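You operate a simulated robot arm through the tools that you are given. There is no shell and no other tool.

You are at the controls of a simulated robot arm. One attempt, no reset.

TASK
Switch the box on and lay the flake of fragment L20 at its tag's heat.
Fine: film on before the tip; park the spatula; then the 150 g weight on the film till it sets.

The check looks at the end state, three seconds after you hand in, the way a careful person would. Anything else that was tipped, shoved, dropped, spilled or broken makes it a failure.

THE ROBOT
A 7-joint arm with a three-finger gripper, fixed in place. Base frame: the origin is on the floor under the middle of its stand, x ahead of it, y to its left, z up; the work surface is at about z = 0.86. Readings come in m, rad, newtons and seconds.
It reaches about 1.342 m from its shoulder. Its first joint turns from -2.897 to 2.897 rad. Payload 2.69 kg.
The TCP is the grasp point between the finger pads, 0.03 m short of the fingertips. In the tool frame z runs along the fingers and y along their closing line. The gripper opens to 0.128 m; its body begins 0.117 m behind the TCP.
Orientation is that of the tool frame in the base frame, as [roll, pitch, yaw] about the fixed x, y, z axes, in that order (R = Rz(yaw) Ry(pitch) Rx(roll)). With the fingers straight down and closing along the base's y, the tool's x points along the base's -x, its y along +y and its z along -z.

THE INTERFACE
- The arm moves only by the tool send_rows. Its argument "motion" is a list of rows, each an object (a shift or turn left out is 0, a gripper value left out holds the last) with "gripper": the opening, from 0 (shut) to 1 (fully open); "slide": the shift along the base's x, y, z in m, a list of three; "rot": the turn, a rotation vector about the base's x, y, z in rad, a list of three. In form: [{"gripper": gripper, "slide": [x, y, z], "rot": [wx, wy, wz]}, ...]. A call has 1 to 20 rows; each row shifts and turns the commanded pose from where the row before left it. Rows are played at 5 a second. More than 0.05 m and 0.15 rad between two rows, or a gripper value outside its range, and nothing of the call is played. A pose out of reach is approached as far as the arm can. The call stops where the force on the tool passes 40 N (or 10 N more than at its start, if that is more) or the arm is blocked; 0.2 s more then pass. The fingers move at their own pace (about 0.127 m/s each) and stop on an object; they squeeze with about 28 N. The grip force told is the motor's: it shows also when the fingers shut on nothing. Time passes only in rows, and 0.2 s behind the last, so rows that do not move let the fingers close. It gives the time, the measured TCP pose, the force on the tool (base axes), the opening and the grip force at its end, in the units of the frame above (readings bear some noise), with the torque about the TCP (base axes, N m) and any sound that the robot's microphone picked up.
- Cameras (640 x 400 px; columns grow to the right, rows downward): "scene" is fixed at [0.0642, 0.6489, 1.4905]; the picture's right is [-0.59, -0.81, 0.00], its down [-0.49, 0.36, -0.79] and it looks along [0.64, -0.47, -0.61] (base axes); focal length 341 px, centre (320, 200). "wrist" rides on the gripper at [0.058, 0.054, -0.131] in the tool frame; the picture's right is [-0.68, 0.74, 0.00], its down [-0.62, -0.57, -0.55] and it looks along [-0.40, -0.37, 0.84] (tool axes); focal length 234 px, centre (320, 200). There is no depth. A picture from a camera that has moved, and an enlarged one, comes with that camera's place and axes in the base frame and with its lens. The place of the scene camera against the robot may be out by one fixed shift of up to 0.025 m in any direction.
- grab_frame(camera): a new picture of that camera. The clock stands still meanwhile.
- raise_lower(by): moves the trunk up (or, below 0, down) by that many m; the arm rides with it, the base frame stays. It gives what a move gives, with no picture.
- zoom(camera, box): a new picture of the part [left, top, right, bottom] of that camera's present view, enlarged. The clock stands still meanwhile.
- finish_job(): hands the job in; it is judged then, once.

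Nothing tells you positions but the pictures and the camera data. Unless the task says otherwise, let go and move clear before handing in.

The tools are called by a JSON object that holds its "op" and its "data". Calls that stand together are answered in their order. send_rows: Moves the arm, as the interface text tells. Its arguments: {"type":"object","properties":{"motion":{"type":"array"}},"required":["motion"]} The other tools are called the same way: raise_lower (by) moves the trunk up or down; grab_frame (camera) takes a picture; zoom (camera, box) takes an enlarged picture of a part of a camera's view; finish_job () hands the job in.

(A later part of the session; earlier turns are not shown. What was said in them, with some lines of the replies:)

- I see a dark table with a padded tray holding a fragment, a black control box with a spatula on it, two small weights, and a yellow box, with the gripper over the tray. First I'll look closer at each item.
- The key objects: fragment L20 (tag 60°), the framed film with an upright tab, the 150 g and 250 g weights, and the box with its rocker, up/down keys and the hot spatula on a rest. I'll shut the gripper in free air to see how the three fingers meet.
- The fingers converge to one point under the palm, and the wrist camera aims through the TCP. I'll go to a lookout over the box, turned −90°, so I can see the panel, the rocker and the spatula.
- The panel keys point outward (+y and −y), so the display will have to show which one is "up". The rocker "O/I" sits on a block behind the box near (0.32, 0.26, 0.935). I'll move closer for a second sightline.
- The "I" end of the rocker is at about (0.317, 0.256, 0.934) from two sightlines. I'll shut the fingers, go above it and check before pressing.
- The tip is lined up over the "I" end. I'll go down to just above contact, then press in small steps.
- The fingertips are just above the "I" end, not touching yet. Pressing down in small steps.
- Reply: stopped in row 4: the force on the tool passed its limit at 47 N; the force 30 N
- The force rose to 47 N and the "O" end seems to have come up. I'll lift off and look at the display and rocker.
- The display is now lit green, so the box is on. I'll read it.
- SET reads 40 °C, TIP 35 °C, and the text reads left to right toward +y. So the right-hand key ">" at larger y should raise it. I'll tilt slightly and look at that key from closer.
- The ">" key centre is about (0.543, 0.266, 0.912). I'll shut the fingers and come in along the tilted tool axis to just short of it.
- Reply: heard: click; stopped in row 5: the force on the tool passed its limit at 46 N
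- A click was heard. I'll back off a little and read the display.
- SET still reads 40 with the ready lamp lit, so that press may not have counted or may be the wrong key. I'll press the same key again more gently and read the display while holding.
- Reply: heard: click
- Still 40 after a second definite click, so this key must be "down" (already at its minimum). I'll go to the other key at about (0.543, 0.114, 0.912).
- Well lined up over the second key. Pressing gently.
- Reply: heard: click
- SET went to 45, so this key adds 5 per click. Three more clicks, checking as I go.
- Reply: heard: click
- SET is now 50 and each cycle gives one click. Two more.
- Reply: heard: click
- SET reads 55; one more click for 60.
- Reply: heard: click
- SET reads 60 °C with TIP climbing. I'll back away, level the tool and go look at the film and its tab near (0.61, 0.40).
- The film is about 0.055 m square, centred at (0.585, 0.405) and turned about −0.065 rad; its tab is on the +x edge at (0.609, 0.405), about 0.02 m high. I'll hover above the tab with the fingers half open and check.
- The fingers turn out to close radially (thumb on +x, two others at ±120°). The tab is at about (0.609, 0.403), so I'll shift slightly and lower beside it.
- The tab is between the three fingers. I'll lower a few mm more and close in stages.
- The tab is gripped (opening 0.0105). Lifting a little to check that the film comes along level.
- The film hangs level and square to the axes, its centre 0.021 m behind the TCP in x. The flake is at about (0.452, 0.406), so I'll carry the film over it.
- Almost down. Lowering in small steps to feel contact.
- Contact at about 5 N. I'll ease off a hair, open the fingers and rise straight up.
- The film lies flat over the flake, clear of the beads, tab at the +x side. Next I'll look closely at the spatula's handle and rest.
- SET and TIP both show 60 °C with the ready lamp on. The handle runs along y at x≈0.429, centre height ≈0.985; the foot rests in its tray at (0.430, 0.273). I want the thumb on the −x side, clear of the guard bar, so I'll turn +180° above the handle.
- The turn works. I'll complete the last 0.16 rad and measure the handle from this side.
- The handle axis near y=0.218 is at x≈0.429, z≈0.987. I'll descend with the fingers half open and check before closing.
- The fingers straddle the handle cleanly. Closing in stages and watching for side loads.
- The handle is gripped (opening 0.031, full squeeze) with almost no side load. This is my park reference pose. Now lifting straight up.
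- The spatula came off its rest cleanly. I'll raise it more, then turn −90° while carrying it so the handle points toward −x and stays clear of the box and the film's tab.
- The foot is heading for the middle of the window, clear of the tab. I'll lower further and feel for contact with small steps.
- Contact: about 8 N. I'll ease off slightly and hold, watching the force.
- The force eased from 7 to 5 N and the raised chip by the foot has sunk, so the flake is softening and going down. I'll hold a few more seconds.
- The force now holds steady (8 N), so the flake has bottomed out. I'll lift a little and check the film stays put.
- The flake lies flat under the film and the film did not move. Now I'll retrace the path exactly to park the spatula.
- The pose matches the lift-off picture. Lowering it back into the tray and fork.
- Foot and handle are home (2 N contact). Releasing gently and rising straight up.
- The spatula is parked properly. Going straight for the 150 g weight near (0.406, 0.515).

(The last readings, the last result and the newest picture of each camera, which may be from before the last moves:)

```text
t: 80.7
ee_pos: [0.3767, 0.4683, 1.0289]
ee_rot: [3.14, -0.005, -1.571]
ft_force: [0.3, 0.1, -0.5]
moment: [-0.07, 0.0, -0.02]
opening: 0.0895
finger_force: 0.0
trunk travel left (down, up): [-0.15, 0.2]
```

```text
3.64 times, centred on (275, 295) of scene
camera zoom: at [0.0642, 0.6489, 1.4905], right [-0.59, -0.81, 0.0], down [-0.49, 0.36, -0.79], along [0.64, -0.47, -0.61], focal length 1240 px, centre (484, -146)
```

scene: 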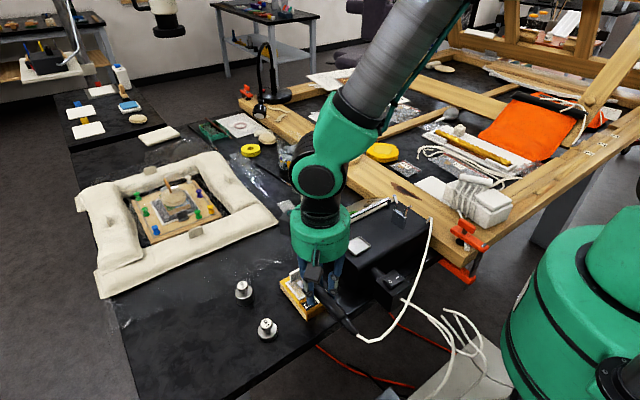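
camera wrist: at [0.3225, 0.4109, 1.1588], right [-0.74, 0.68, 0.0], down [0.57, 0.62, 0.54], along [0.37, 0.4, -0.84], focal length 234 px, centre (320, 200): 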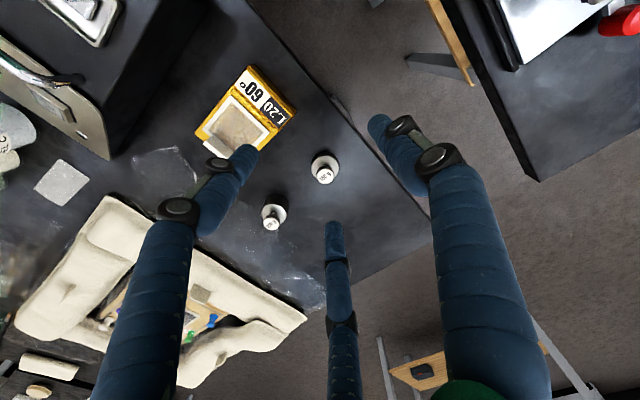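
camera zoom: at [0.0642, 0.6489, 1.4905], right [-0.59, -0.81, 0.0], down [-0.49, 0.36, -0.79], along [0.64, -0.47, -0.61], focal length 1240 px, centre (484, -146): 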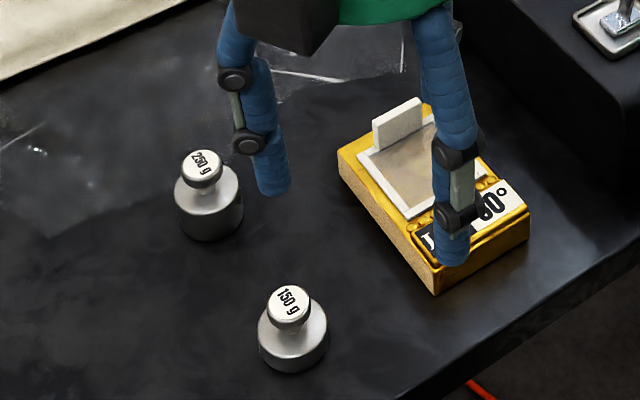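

{"op": "zoom", "data": {"camera": "wrist", "box": [240, 130, 360, 240]}}

{"op": "zoom", "data": {"camera": "wrist", "box": [190, 60, 310, 170]}}

```text
3.64 times, centred on (300, 185) of wrist
camera zoom: at [0.3225, 0.4109, 1.1588], right [-0.74, 0.68, 0.0], down [0.57, 0.62, 0.54], along [0.37, 0.4, -0.84], focal length 852 px, centre (393, 254)
```

zoom: 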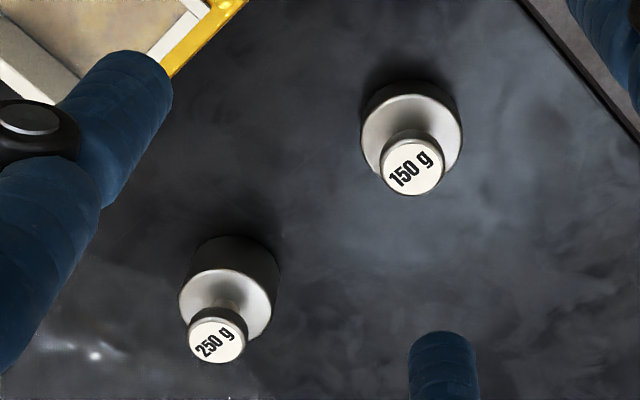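

```text
3.64 times, centred on (250, 115) of wrist
camera zoom: at [0.3225, 0.4109, 1.1588], right [-0.74, 0.68, 0.0], down [0.57, 0.62, 0.54], along [0.37, 0.4, -0.84], focal length 852 px, centre (574, 509)
```

zoom: 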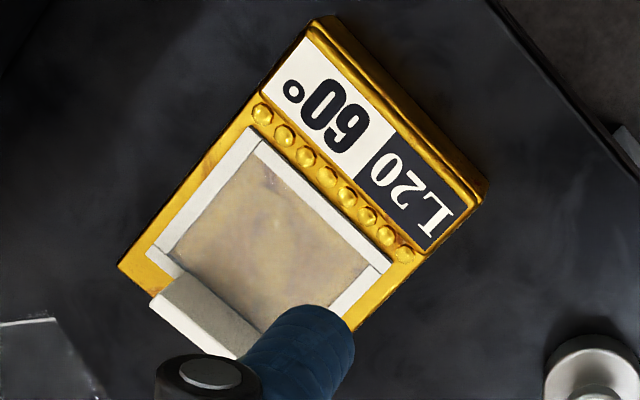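

The 150 g weight's knob is at about (0.408, 0.513), top near z=0.899, body top near 0.876. I'll come down over the knob, stopping above the body.

{"op": "send_rows", "data": {"motion": [{"gripper": 0.55, "slide": [0.0159, 0.0222, 0]}, {"slide": [0.0158, 0.0221, 0]}, {"slide": [0, 0, -0.035]}, {"slide": [0, 0, -0.035]}, {"slide": [0, 0, -0.01]}, {"slide": [0, 0, 0]}]}}

{"op": "zoom", "data": {"camera": "wrist", "box": [240, 100, 400, 240]}}

{"op": "zoom", "data": {"camera": "scene", "box": [200, 240, 350, 350]}}

```text
t: 82.1
ee_pos: [0.4108, 0.5136, 0.9482]
ee_rot: [3.139, -0.005, -1.57]
ft_force: [0.3, 0.7, 0.6]
moment: [-0.02, 0.03, 0.02]
opening: 0.0704
finger_force: 0.1
trunk travel left (down, up): [-0.15, 0.2]
```

```text
2.86 times, centred on (320, 170) of wrist
camera zoom: at [0.3575, 0.4553, 1.0788], right [-0.74, 0.68, 0.0], down [0.57, 0.62, 0.55], along [0.37, 0.4, -0.84], focal length 669 px, centre (320, 286)
```

zoom: 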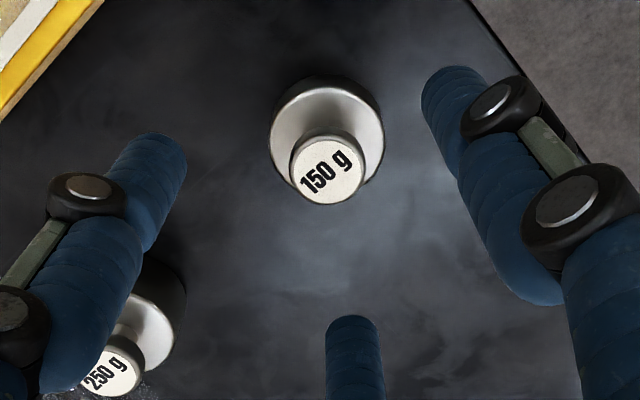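

```text
3.64 times, centred on (275, 295) of scene
camera zoom: at [0.0642, 0.6489, 1.4905], right [-0.59, -0.81, 0.0], down [-0.49, 0.36, -0.79], along [0.64, -0.47, -0.61], focal length 1240 px, centre (484, -146)
```

zoom: 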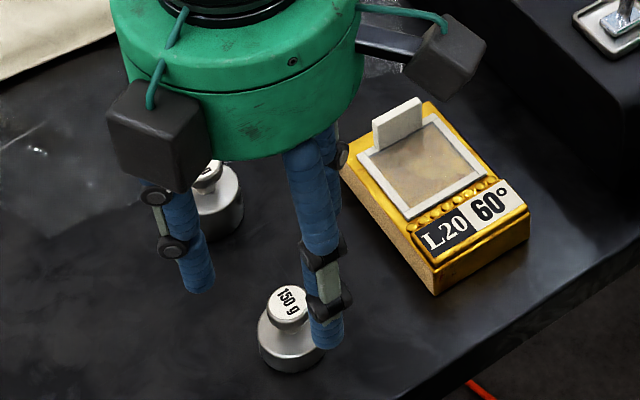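

{"op": "send_rows", "data": {"motion": [{"gripper": 0.5, "slide": [-0.002, 0, -0.016]}, {"slide": [0, 0, -0.014]}, {"slide": [0, 0, -0.005]}, {"slide": [0, 0, 0]}]}}

{"op": "zoom", "data": {"camera": "wrist", "box": [240, 100, 400, 240]}}

{"op": "zoom", "data": {"camera": "scene", "box": [220, 270, 320, 350]}}

```text
t: 83.1
ee_pos: [0.4073, 0.5131, 0.9126]
ee_rot: [3.14, -0.006, -1.571]
ft_force: [-0.3, -0.1, 0.2]
moment: [-0.01, 0.0, 0.01]
opening: 0.0641
finger_force: 0.2
trunk travel left (down, up): [-0.15, 0.2]
```

```text
2.86 times, centred on (320, 170) of wrist
camera zoom: at [0.3541, 0.4551, 1.044], right [-0.74, 0.68, 0.0], down [0.57, 0.62, 0.55], along [0.37, 0.4, -0.84], focal length 669 px, centre (320, 286)
```

zoom: 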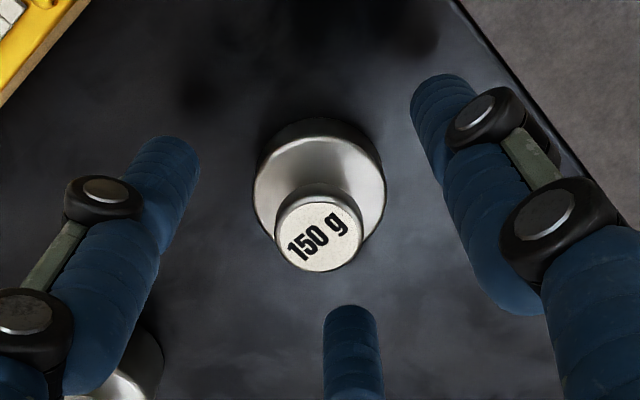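

```text
5.00 times, centred on (270, 310) of scene
camera zoom: at [0.0642, 0.6489, 1.4905], right [-0.59, -0.81, 0.0], down [-0.49, 0.36, -0.79], along [0.64, -0.47, -0.61], focal length 1706 px, centre (570, -350)
```

zoom: 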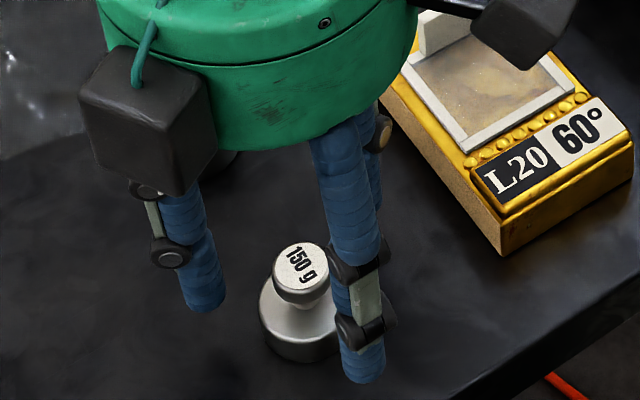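

Centred on the knob. Closing in stages.

{"op": "send_rows", "data": {"motion": [{"gripper": 0.35}, {"gripper": 0.25}, {"gripper": 0.18}, {"gripper": 0.1}, {"gripper": 0.0}, {"gripper": 0.0}]}}

{"op": "zoom", "data": {"camera": "scene", "box": [220, 270, 320, 350]}}

{"op": "zoom", "data": {"camera": "wrist", "box": [240, 100, 400, 240]}}

```text
t: 84.5
ee_pos: [0.4083, 0.5133, 0.9139]
ee_rot: [3.14, -0.007, -1.57]
ft_force: [0.0, 1.1, 0.7]
moment: [0.05, 0.05, 0.01]
opening: 0.0216
finger_force: 27.9
trunk travel left (down, up): [-0.15, 0.2]
```

```text
5.00 times, centred on (270, 310) of scene
camera zoom: at [0.0642, 0.6489, 1.4905], right [-0.59, -0.81, 0.0], down [-0.49, 0.36, -0.79], along [0.64, -0.47, -0.61], focal length 1706 px, centre (570, -350)
```

zoom: 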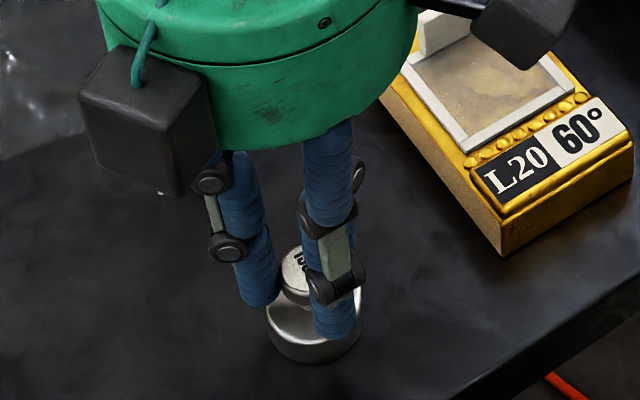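

```text
2.86 times, centred on (320, 170) of wrist
camera zoom: at [0.3541, 0.4551, 1.0442], right [-0.74, 0.68, 0.0], down [0.57, 0.62, 0.55], along [0.37, 0.4, -0.84], focal length 669 px, centre (320, 286)
```

zoom: 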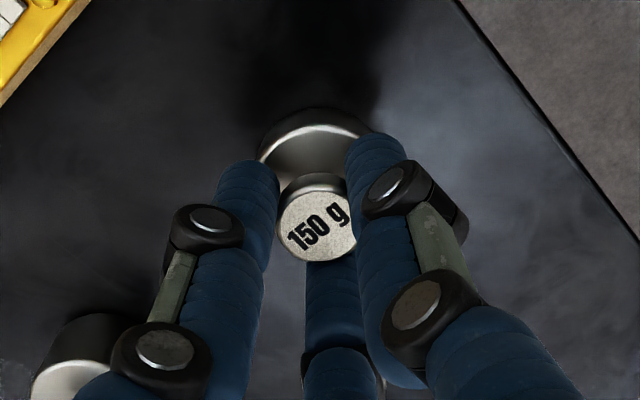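

The 150 g weight is gripped by its knob. Lifting and carrying it over the film.

{"op": "send_rows", "data": {"motion": [{"slide": [0, 0, 0.01]}, {"slide": [0, 0, 0.03]}, {"slide": [0, 0, 0.04]}, {"slide": [0.011, -0.027, 0]}, {"slide": [0.011, -0.027, 0]}, {"slide": [0.011, -0.027, 0]}, {"slide": [0.011, -0.0268, 0]}, {"slide": [0, 0, -0.02]}, {"slide": [0, 0, 0]}]}}

{"op": "zoom", "data": {"camera": "scene", "box": [260, 220, 360, 320]}}

{"op": "zoom", "data": {"camera": "wrist", "box": [220, 60, 420, 240]}}

```text
t: 86.5
ee_pos: [0.453, 0.4079, 0.9727]
ee_rot: [3.139, -0.006, -1.571]
ft_force: [0.3, 0.7, -2.3]
moment: [-0.05, 0.02, -0.02]
opening: 0.0219
finger_force: 28.3
trunk travel left (down, up): [-0.15, 0.2]
```

```text
4.00 times, centred on (310, 270) of scene
camera zoom: at [0.0642, 0.6489, 1.4905], right [-0.59, -0.81, 0.0], down [-0.49, 0.36, -0.79], along [0.64, -0.47, -0.61], focal length 1365 px, centre (360, -80)
```

zoom: 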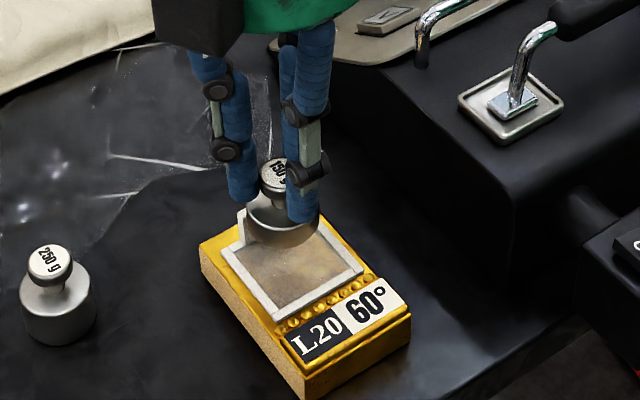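

```text
2.22 times, centred on (320, 150) of wrist
camera zoom: at [0.3989, 0.3494, 1.1028], right [-0.74, 0.68, 0.0], down [0.57, 0.62, 0.54], along [0.37, 0.4, -0.84], focal length 520 px, centre (320, 311)
```

zoom: 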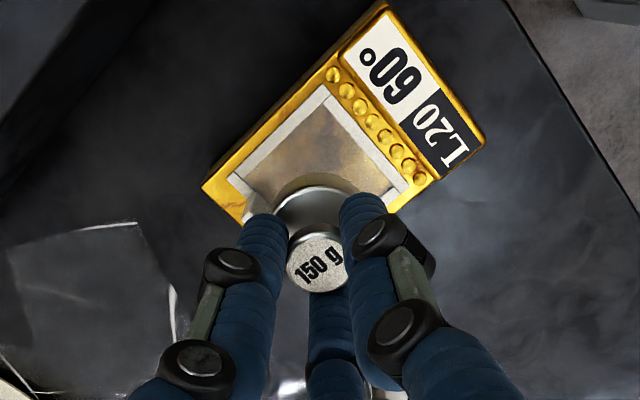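

Hovering above the film; I need a small shift (−3.5, −2 mm) so the base sits inside the frame and clear of the tab. Then lower.

{"op": "send_rows", "data": {"motion": [{"slide": [-0.0035, -0.002, 0]}, {"slide": [0, 0, -0.01]}, {"slide": [0, 0, -0.01]}, {"slide": [0, 0, 0]}]}}

{"op": "zoom", "data": {"camera": "scene", "box": [270, 240, 340, 310]}}

{"op": "zoom", "data": {"camera": "wrist", "box": [240, 80, 400, 220]}}

```text
t: 87.5
ee_pos: [0.448, 0.4038, 0.953]
ee_rot: [3.139, -0.007, -1.57]
ft_force: [0.2, -0.3, -2.2]
moment: [0.02, 0.01, 0.0]
opening: 0.022
finger_force: 28.1
trunk travel left (down, up): [-0.15, 0.2]
```

```text
5.71 times, centred on (305, 275) of scene
camera zoom: at [0.0642, 0.6489, 1.4905], right [-0.59, -0.81, 0.0], down [-0.49, 0.36, -0.79], along [0.64, -0.47, -0.61], focal length 1949 px, centre (406, -229)
```

zoom: 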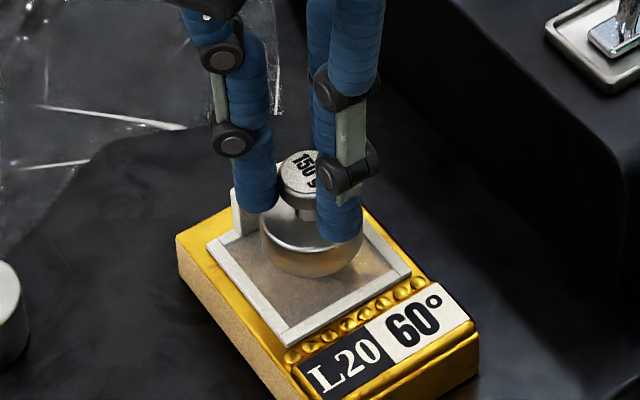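

```text
2.86 times, centred on (320, 150) of wrist
camera zoom: at [0.3945, 0.346, 1.0841], right [-0.74, 0.68, 0.0], down [0.57, 0.62, 0.55], along [0.37, 0.4, -0.84], focal length 669 px, centre (320, 343)
```

zoom: 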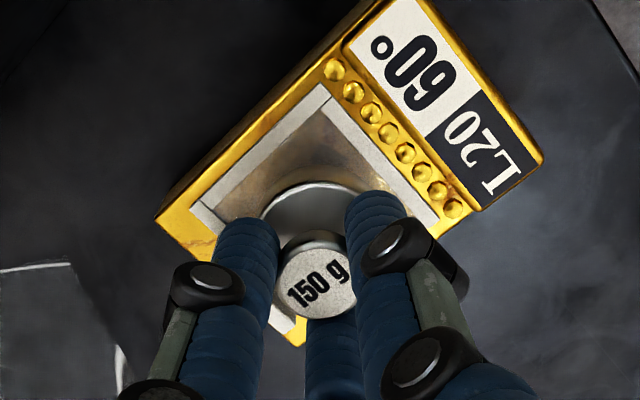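

Well centred inside the frame, clear of the tab. Lowering to contact in fine steps.

{"op": "send_rows", "data": {"motion": [{"slide": [0, 0, -0.006]}, {"slide": [0, 0, -0.003]}, {"slide": [0, 0, -0.0015]}, {"slide": [0, 0, 0]}]}}

{"op": "zoom", "data": {"camera": "scene", "box": [270, 240, 340, 310]}}

```text
t: 88.5
ee_pos: [0.4481, 0.4032, 0.9425]
ee_rot: [3.14, -0.004, -1.572]
ft_force: [1.0, -0.6, -1.7]
moment: [0.01, -0.01, 0.02]
opening: 0.0218
finger_force: 28.2
trunk travel left (down, up): [-0.15, 0.2]
```

```text
5.71 times, centred on (305, 275) of scene
camera zoom: at [0.0642, 0.6489, 1.4905], right [-0.59, -0.81, 0.0], down [-0.49, 0.36, -0.79], along [0.64, -0.47, -0.61], focal length 1949 px, centre (406, -229)
```

zoom: 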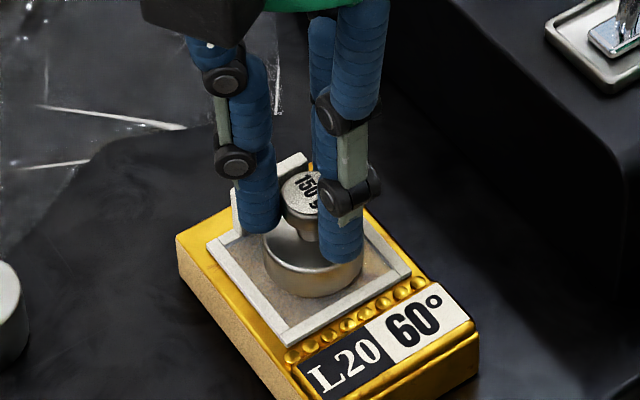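

{"op": "send_rows", "data": {"motion": [{"slide": [0, 0, -0.0015]}, {"slide": [0, 0, -0.001]}, {"slide": [0, 0, 0]}]}}

```text
t: 89.3
ee_pos: [0.4476, 0.4031, 0.94]
ee_rot: [3.141, -0.004, -1.57]
ft_force: [-1.0, 0.1, 0.7]
moment: [-0.02, 0.07, 0.03]
opening: 0.0221
finger_force: 27.9
trunk travel left (down, up): [-0.15, 0.2]
```

The load has gone onto the film (force change of about 2.5 N). Checking the seat, then releasing.

{"op": "send_rows", "data": {"motion": [{"gripper": 0.2}, {"gripper": 0.25}, {"gripper": 0.35}, {"gripper": 0.45}, {"slide": [0, 0, 0.015]}, {"slide": [0, 0, 0.03]}, {"slide": [0, 0, 0.04]}]}}

{"op": "zoom", "data": {"camera": "scene", "box": [270, 240, 340, 310]}}

{"op": "grab_frame", "data": {"camera": "wrist"}}

```text
t: 90.9
ee_pos: [0.447, 0.4032, 1.0254]
ee_rot: [3.14, -0.006, -1.57]
ft_force: [-0.1, 1.1, 0.1]
moment: [0.03, 0.04, 0.02]
opening: 0.0578
finger_force: 0.1
trunk travel left (down, up): [-0.15, 0.2]
```

```text
5.71 times, centred on (305, 275) of scene
camera zoom: at [0.0642, 0.6489, 1.4905], right [-0.59, -0.81, 0.0], down [-0.49, 0.36, -0.79], along [0.64, -0.47, -0.61], focal length 1949 px, centre (406, -229)
```

zoom: 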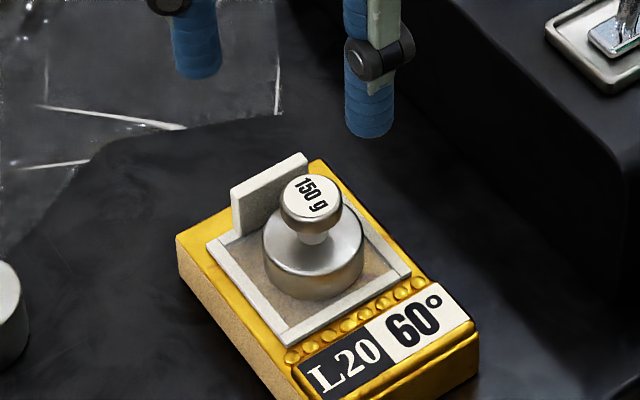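

```text
taken
camera wrist: at [0.3937, 0.3453, 1.156], right [-0.74, 0.68, 0.0], down [0.57, 0.62, 0.54], along [0.37, 0.4, -0.84], focal length 234 px, centre (320, 200)
```

wrist: 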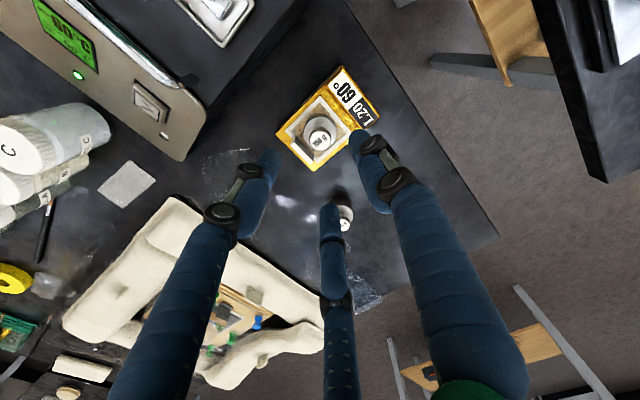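

The weight stands upright on the film, inside the frame. I'll move the arm clear and let time pass so the flake can set under the weight.

{"op": "send_rows", "data": {"motion": [{"slide": [0, 0, 0.045]}, {"slide": [0, 0, 0.045]}, {"slide": [0, 0, 0.045]}, {"slide": [-0.02, 0.04, 0.02]}, {"slide": [-0.02, 0.04, 0.02]}, {"slide": [-0.02, 0.04, 0.02]}, {"gripper": 1.0, "slide": [-0.02, 0.04, 0.02]}, {"slide": [0, 0, 0]}, {"slide": [0, 0, 0]}, {"slide": [0, 0, 0]}, {"slide": [0, 0, 0]}, {"slide": [0, 0, 0]}, {"slide": [0, 0, 0]}, {"slide": [0, 0, 0]}, {"slide": [0, 0, 0]}, {"slide": [0, 0, 0]}, {"slide": [0, 0, 0]}, {"slide": [0, 0, 0]}, {"slide": [0, 0, 0]}, {"slide": [0, 0, 0]}]}}

{"op": "grab_frame", "data": {"camera": "scene"}}

{"op": "zoom", "data": {"camera": "scene", "box": [220, 180, 460, 340]}}

```text
t: 95.1
ee_pos: [0.3665, 0.5643, 1.2382]
ee_rot: [3.141, -0.005, -1.571]
ft_force: [-0.1, -0.1, -0.2]
moment: [0.02, 0.0, 0.01]
opening: 0.128
finger_force: 0.1
trunk travel left (down, up): [-0.15, 0.2]
```

```text
taken
```

scene: 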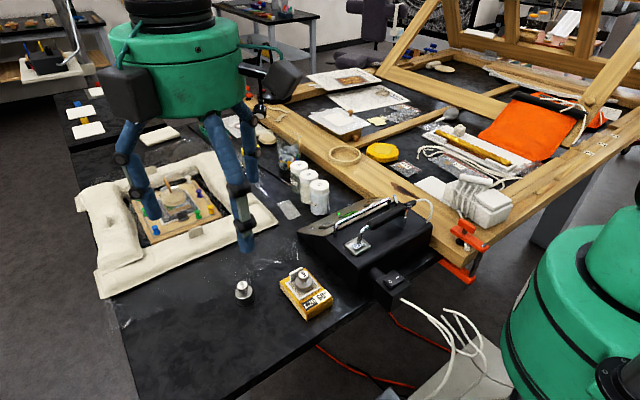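

```text
2.50 times, centred on (340, 260) of scene
camera zoom: at [0.0642, 0.6489, 1.4905], right [-0.59, -0.81, 0.0], down [-0.49, 0.36, -0.79], along [0.64, -0.47, -0.61], focal length 853 px, centre (270, 50)
```

zoom: 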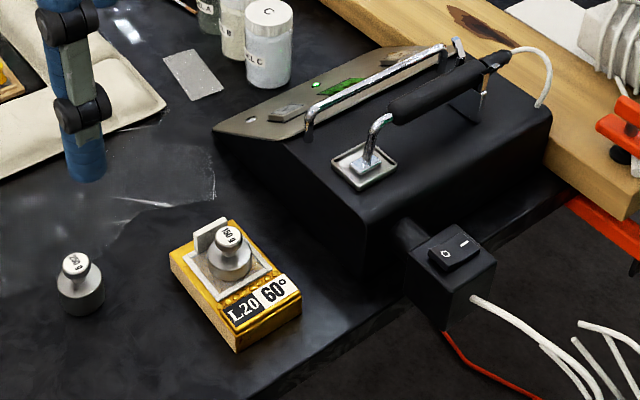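

Everything is in place: spatula parked, weight on the film, box on. I'll now wait without moving so it can set.

{"op": "send_rows", "data": {"motion": [{}, {}, {}, {}, {}, {}, {}, {}, {}, {}, {}, {}, {}, {}, {}, {}, {}, {}, {}, {}]}}

{"op": "send_rows", "data": {"motion": [{}, {}, {}, {}, {}, {}, {}, {}, {}, {}, {}, {}, {}, {}, {}, {}, {}, {}, {}, {}]}}

{"op": "send_rows", "data": {"motion": [{}, {}, {}, {}, {}, {}, {}, {}, {}, {}, {}, {}, {}, {}, {}, {}, {}, {}, {}, {}]}}

{"op": "send_rows", "data": {"motion": [{}, {}, {}, {}, {}, {}, {}, {}, {}, {}, {}, {}, {}, {}, {}, {}, {}, {}, {}, {}]}}

{"op": "send_rows", "data": {"motion": [{}, {}, {}, {}, {}, {}, {}, {}, {}, {}, {}, {}, {}, {}, {}, {}, {}, {}, {}, {}]}}

{"op": "send_rows", "data": {"motion": [{}, {}, {}, {}, {}, {}, {}, {}, {}, {}, {}, {}, {}, {}, {}, {}, {}, {}, {}, {}]}}

{"op": "zoom", "data": {"camera": "scene", "box": [270, 240, 340, 310]}}

```text
t: 99.3
ee_pos: [0.3675, 0.5656, 1.2391]
ee_rot: [3.14, -0.006, -1.57]
ft_force: [-0.4, 0.1, -0.1]
moment: [0.0, -0.01, -0.01]
opening: 0.1283
finger_force: 0.0
trunk travel left (down, up): [-0.15, 0.2]
```

```text
t: 103.5
ee_pos: [0.3669, 0.5647, 1.2384]
ee_rot: [3.14, -0.004, -1.57]
ft_force: [0.3, 0.4, -0.2]
moment: [-0.01, -0.01, -0.01]
opening: 0.1278
finger_force: 0.1
trunk travel left (down, up): [-0.15, 0.2]
```

```text
t: 107.7
ee_pos: [0.3674, 0.5645, 1.2392]
ee_rot: [3.14, -0.004, -1.571]
ft_force: [0.2, -0.2, 0.9]
moment: [0.05, 0.0, 0.0]
opening: 0.1279
finger_force: 0.0
trunk travel left (down, up): [-0.15, 0.2]
```

```text
t: 111.9
ee_pos: [0.3674, 0.5649, 1.239]
ee_rot: [3.141, -0.006, -1.57]
ft_force: [0.1, 0.8, -0.1]
moment: [0.01, 0.0, 0.0]
opening: 0.1283
finger_force: 0.1
trunk travel left (down, up): [-0.15, 0.2]
```

```text
t: 116.1
ee_pos: [0.3672, 0.5645, 1.2387]
ee_rot: [3.14, -0.006, -1.571]
ft_force: [0.2, -0.4, -0.4]
moment: [0.01, -0.01, 0.0]
opening: 0.128
finger_force: 0.1
trunk travel left (down, up): [-0.15, 0.2]
```

```text
t: 120.3
ee_pos: [0.3669, 0.5653, 1.2402]
ee_rot: [3.141, -0.005, -1.571]
ft_force: [-0.1, 0.1, -0.6]
moment: [-0.01, 0.03, -0.02]
opening: 0.1278
finger_force: 0.1
trunk travel left (down, up): [-0.15, 0.2]
```

```text
5.71 times, centred on (305, 275) of scene
camera zoom: at [0.0642, 0.6489, 1.4905], right [-0.59, -0.81, 0.0], down [-0.49, 0.36, -0.79], along [0.64, -0.47, -0.61], focal length 1949 px, centre (406, -229)
```

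zoom: 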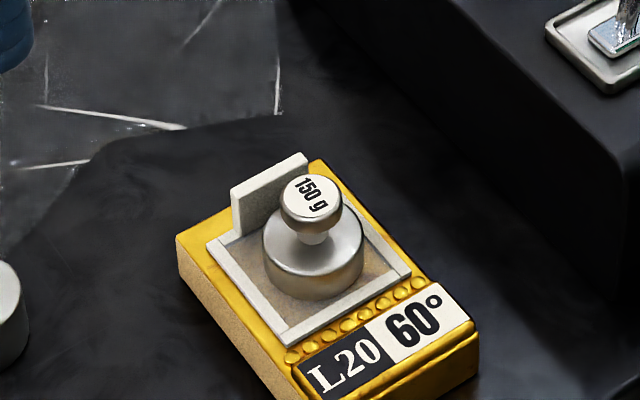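

Thirty seconds under the weight, nothing has shifted. I'll give it about half a minute more and do a last overall check.

{"op": "send_rows", "data": {"motion": [{}, {}, {}, {}, {}, {}, {}, {}, {}, {}, {}, {}, {}, {}, {}, {}, {}, {}, {}, {}]}}

{"op": "send_rows", "data": {"motion": [{}, {}, {}, {}, {}, {}, {}, {}, {}, {}, {}, {}, {}, {}, {}, {}, {}, {}, {}, {}]}}

{"op": "send_rows", "data": {"motion": [{}, {}, {}, {}, {}, {}, {}, {}, {}, {}, {}, {}, {}, {}, {}, {}, {}, {}, {}, {}]}}

{"op": "send_rows", "data": {"motion": [{}, {}, {}, {}, {}, {}, {}, {}, {}, {}, {}, {}, {}, {}, {}, {}, {}, {}, {}, {}]}}

{"op": "send_rows", "data": {"motion": [{}, {}, {}, {}, {}, {}, {}, {}, {}, {}, {}, {}, {}, {}, {}, {}, {}, {}, {}, {}]}}

{"op": "send_rows", "data": {"motion": [{}, {}, {}, {}, {}, {}, {}, {}, {}, {}, {}, {}, {}, {}, {}, {}, {}, {}, {}, {}]}}

{"op": "grab_frame", "data": {"camera": "scene"}}

{"op": "zoom", "data": {"camera": "scene", "box": [260, 170, 460, 330]}}

```text
t: 124.5
ee_pos: [0.3675, 0.564, 1.2388]
ee_rot: [3.141, -0.006, -1.57]
ft_force: [-0.6, 0.1, 0.1]
moment: [-0.02, 0.0, -0.02]
opening: 0.1281
finger_force: 0.0
trunk travel left (down, up): [-0.15, 0.2]
```

```text
t: 128.7
ee_pos: [0.3674, 0.5653, 1.2396]
ee_rot: [3.138, -0.004, -1.571]
ft_force: [0.1, 0.0, -0.1]
moment: [-0.01, -0.03, 0.03]
opening: 0.1279
finger_force: 0.0
trunk travel left (down, up): [-0.15, 0.2]
```

```text
t: 132.9
ee_pos: [0.3677, 0.5654, 1.2397]
ee_rot: [3.14, -0.005, -1.57]
ft_force: [-0.2, -0.1, -0.1]
moment: [0.0, -0.01, -0.02]
opening: 0.1282
finger_force: 0.0
trunk travel left (down, up): [-0.15, 0.2]
```

```text
t: 137.1
ee_pos: [0.3669, 0.5642, 1.2385]
ee_rot: [3.139, -0.004, -1.571]
ft_force: [-0.8, 0.4, 0.7]
moment: [-0.03, -0.01, -0.01]
opening: 0.1278
finger_force: 0.1
trunk travel left (down, up): [-0.15, 0.2]
```

```text
t: 141.3
ee_pos: [0.367, 0.5632, 1.2388]
ee_rot: [3.139, -0.005, -1.571]
ft_force: [0.2, -0.4, -1.0]
moment: [0.0, -0.03, 0.04]
opening: 0.128
finger_force: 0.0
trunk travel left (down, up): [-0.15, 0.2]
```

```text
t: 145.5
ee_pos: [0.3667, 0.5632, 1.2388]
ee_rot: [3.14, -0.006, -1.571]
ft_force: [-0.1, 0.5, -0.5]
moment: [0.03, -0.03, 0.01]
opening: 0.1281
finger_force: 0.0
trunk travel left (down, up): [-0.15, 0.2]
```

```text
taken
```

scene: 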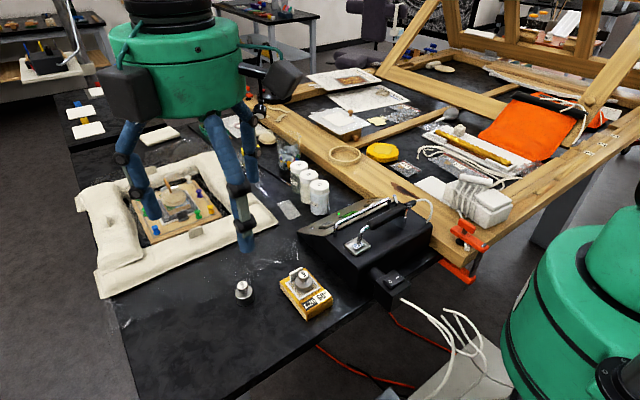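

```text
2.50 times, centred on (360, 250) of scene
camera zoom: at [0.0642, 0.6489, 1.4905], right [-0.59, -0.81, 0.0], down [-0.49, 0.36, -0.79], along [0.64, -0.47, -0.61], focal length 853 px, centre (220, 75)
```

zoom: 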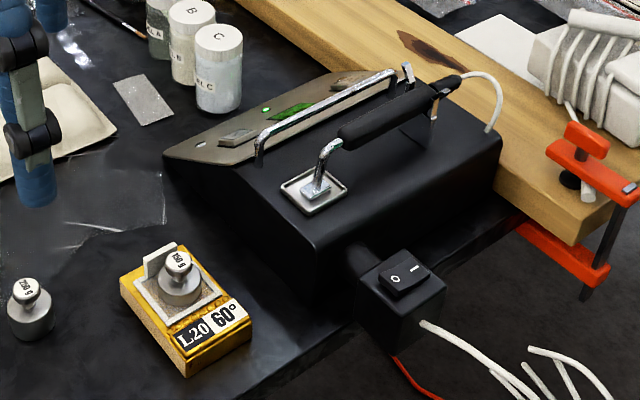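

The box is on at 60 °C, the flake has been laid through the film, and the spatula is back on its rest. The 150 g weight has stood on the film for nearly a minute, the gripper is open and clear, and nothing else has moved. Handing in.

{"op": "finish_job", "data": {}}

```text
The job is handed in.
```

I switched the box on, set it to 60 °C to match the L20 tag, and laid the flake through the film. I don't have the check's result, only that the job was handed in.

- **Heat:** the first key I pressed did nothing, as the set heat stayed at 40 °C. The other key raised it 5 °C per press. Set and tip both read 60 °C with the ready lamp on before I used the spatula.
- **Film:** I put it over the flake before the tip touched, with its edge just clear of the gold beads.
- **Tip:** I held it on the film for about 10 seconds at roughly 4 to 8 N. The raised chips sank, and the flake looked flat under the film when I lifted off.
- **Spatula:** it is parked, with the foot in its tray and the handle in its fork.
- **Weight:** the 150 g weight sat on the film for about 55 seconds before I handed in. Nothing showed when the flake had set, so that time is my own estimate, and I left the weight in place.

The last picture showed nothing else tipped or shifted. The gripper is open and clear of the table.
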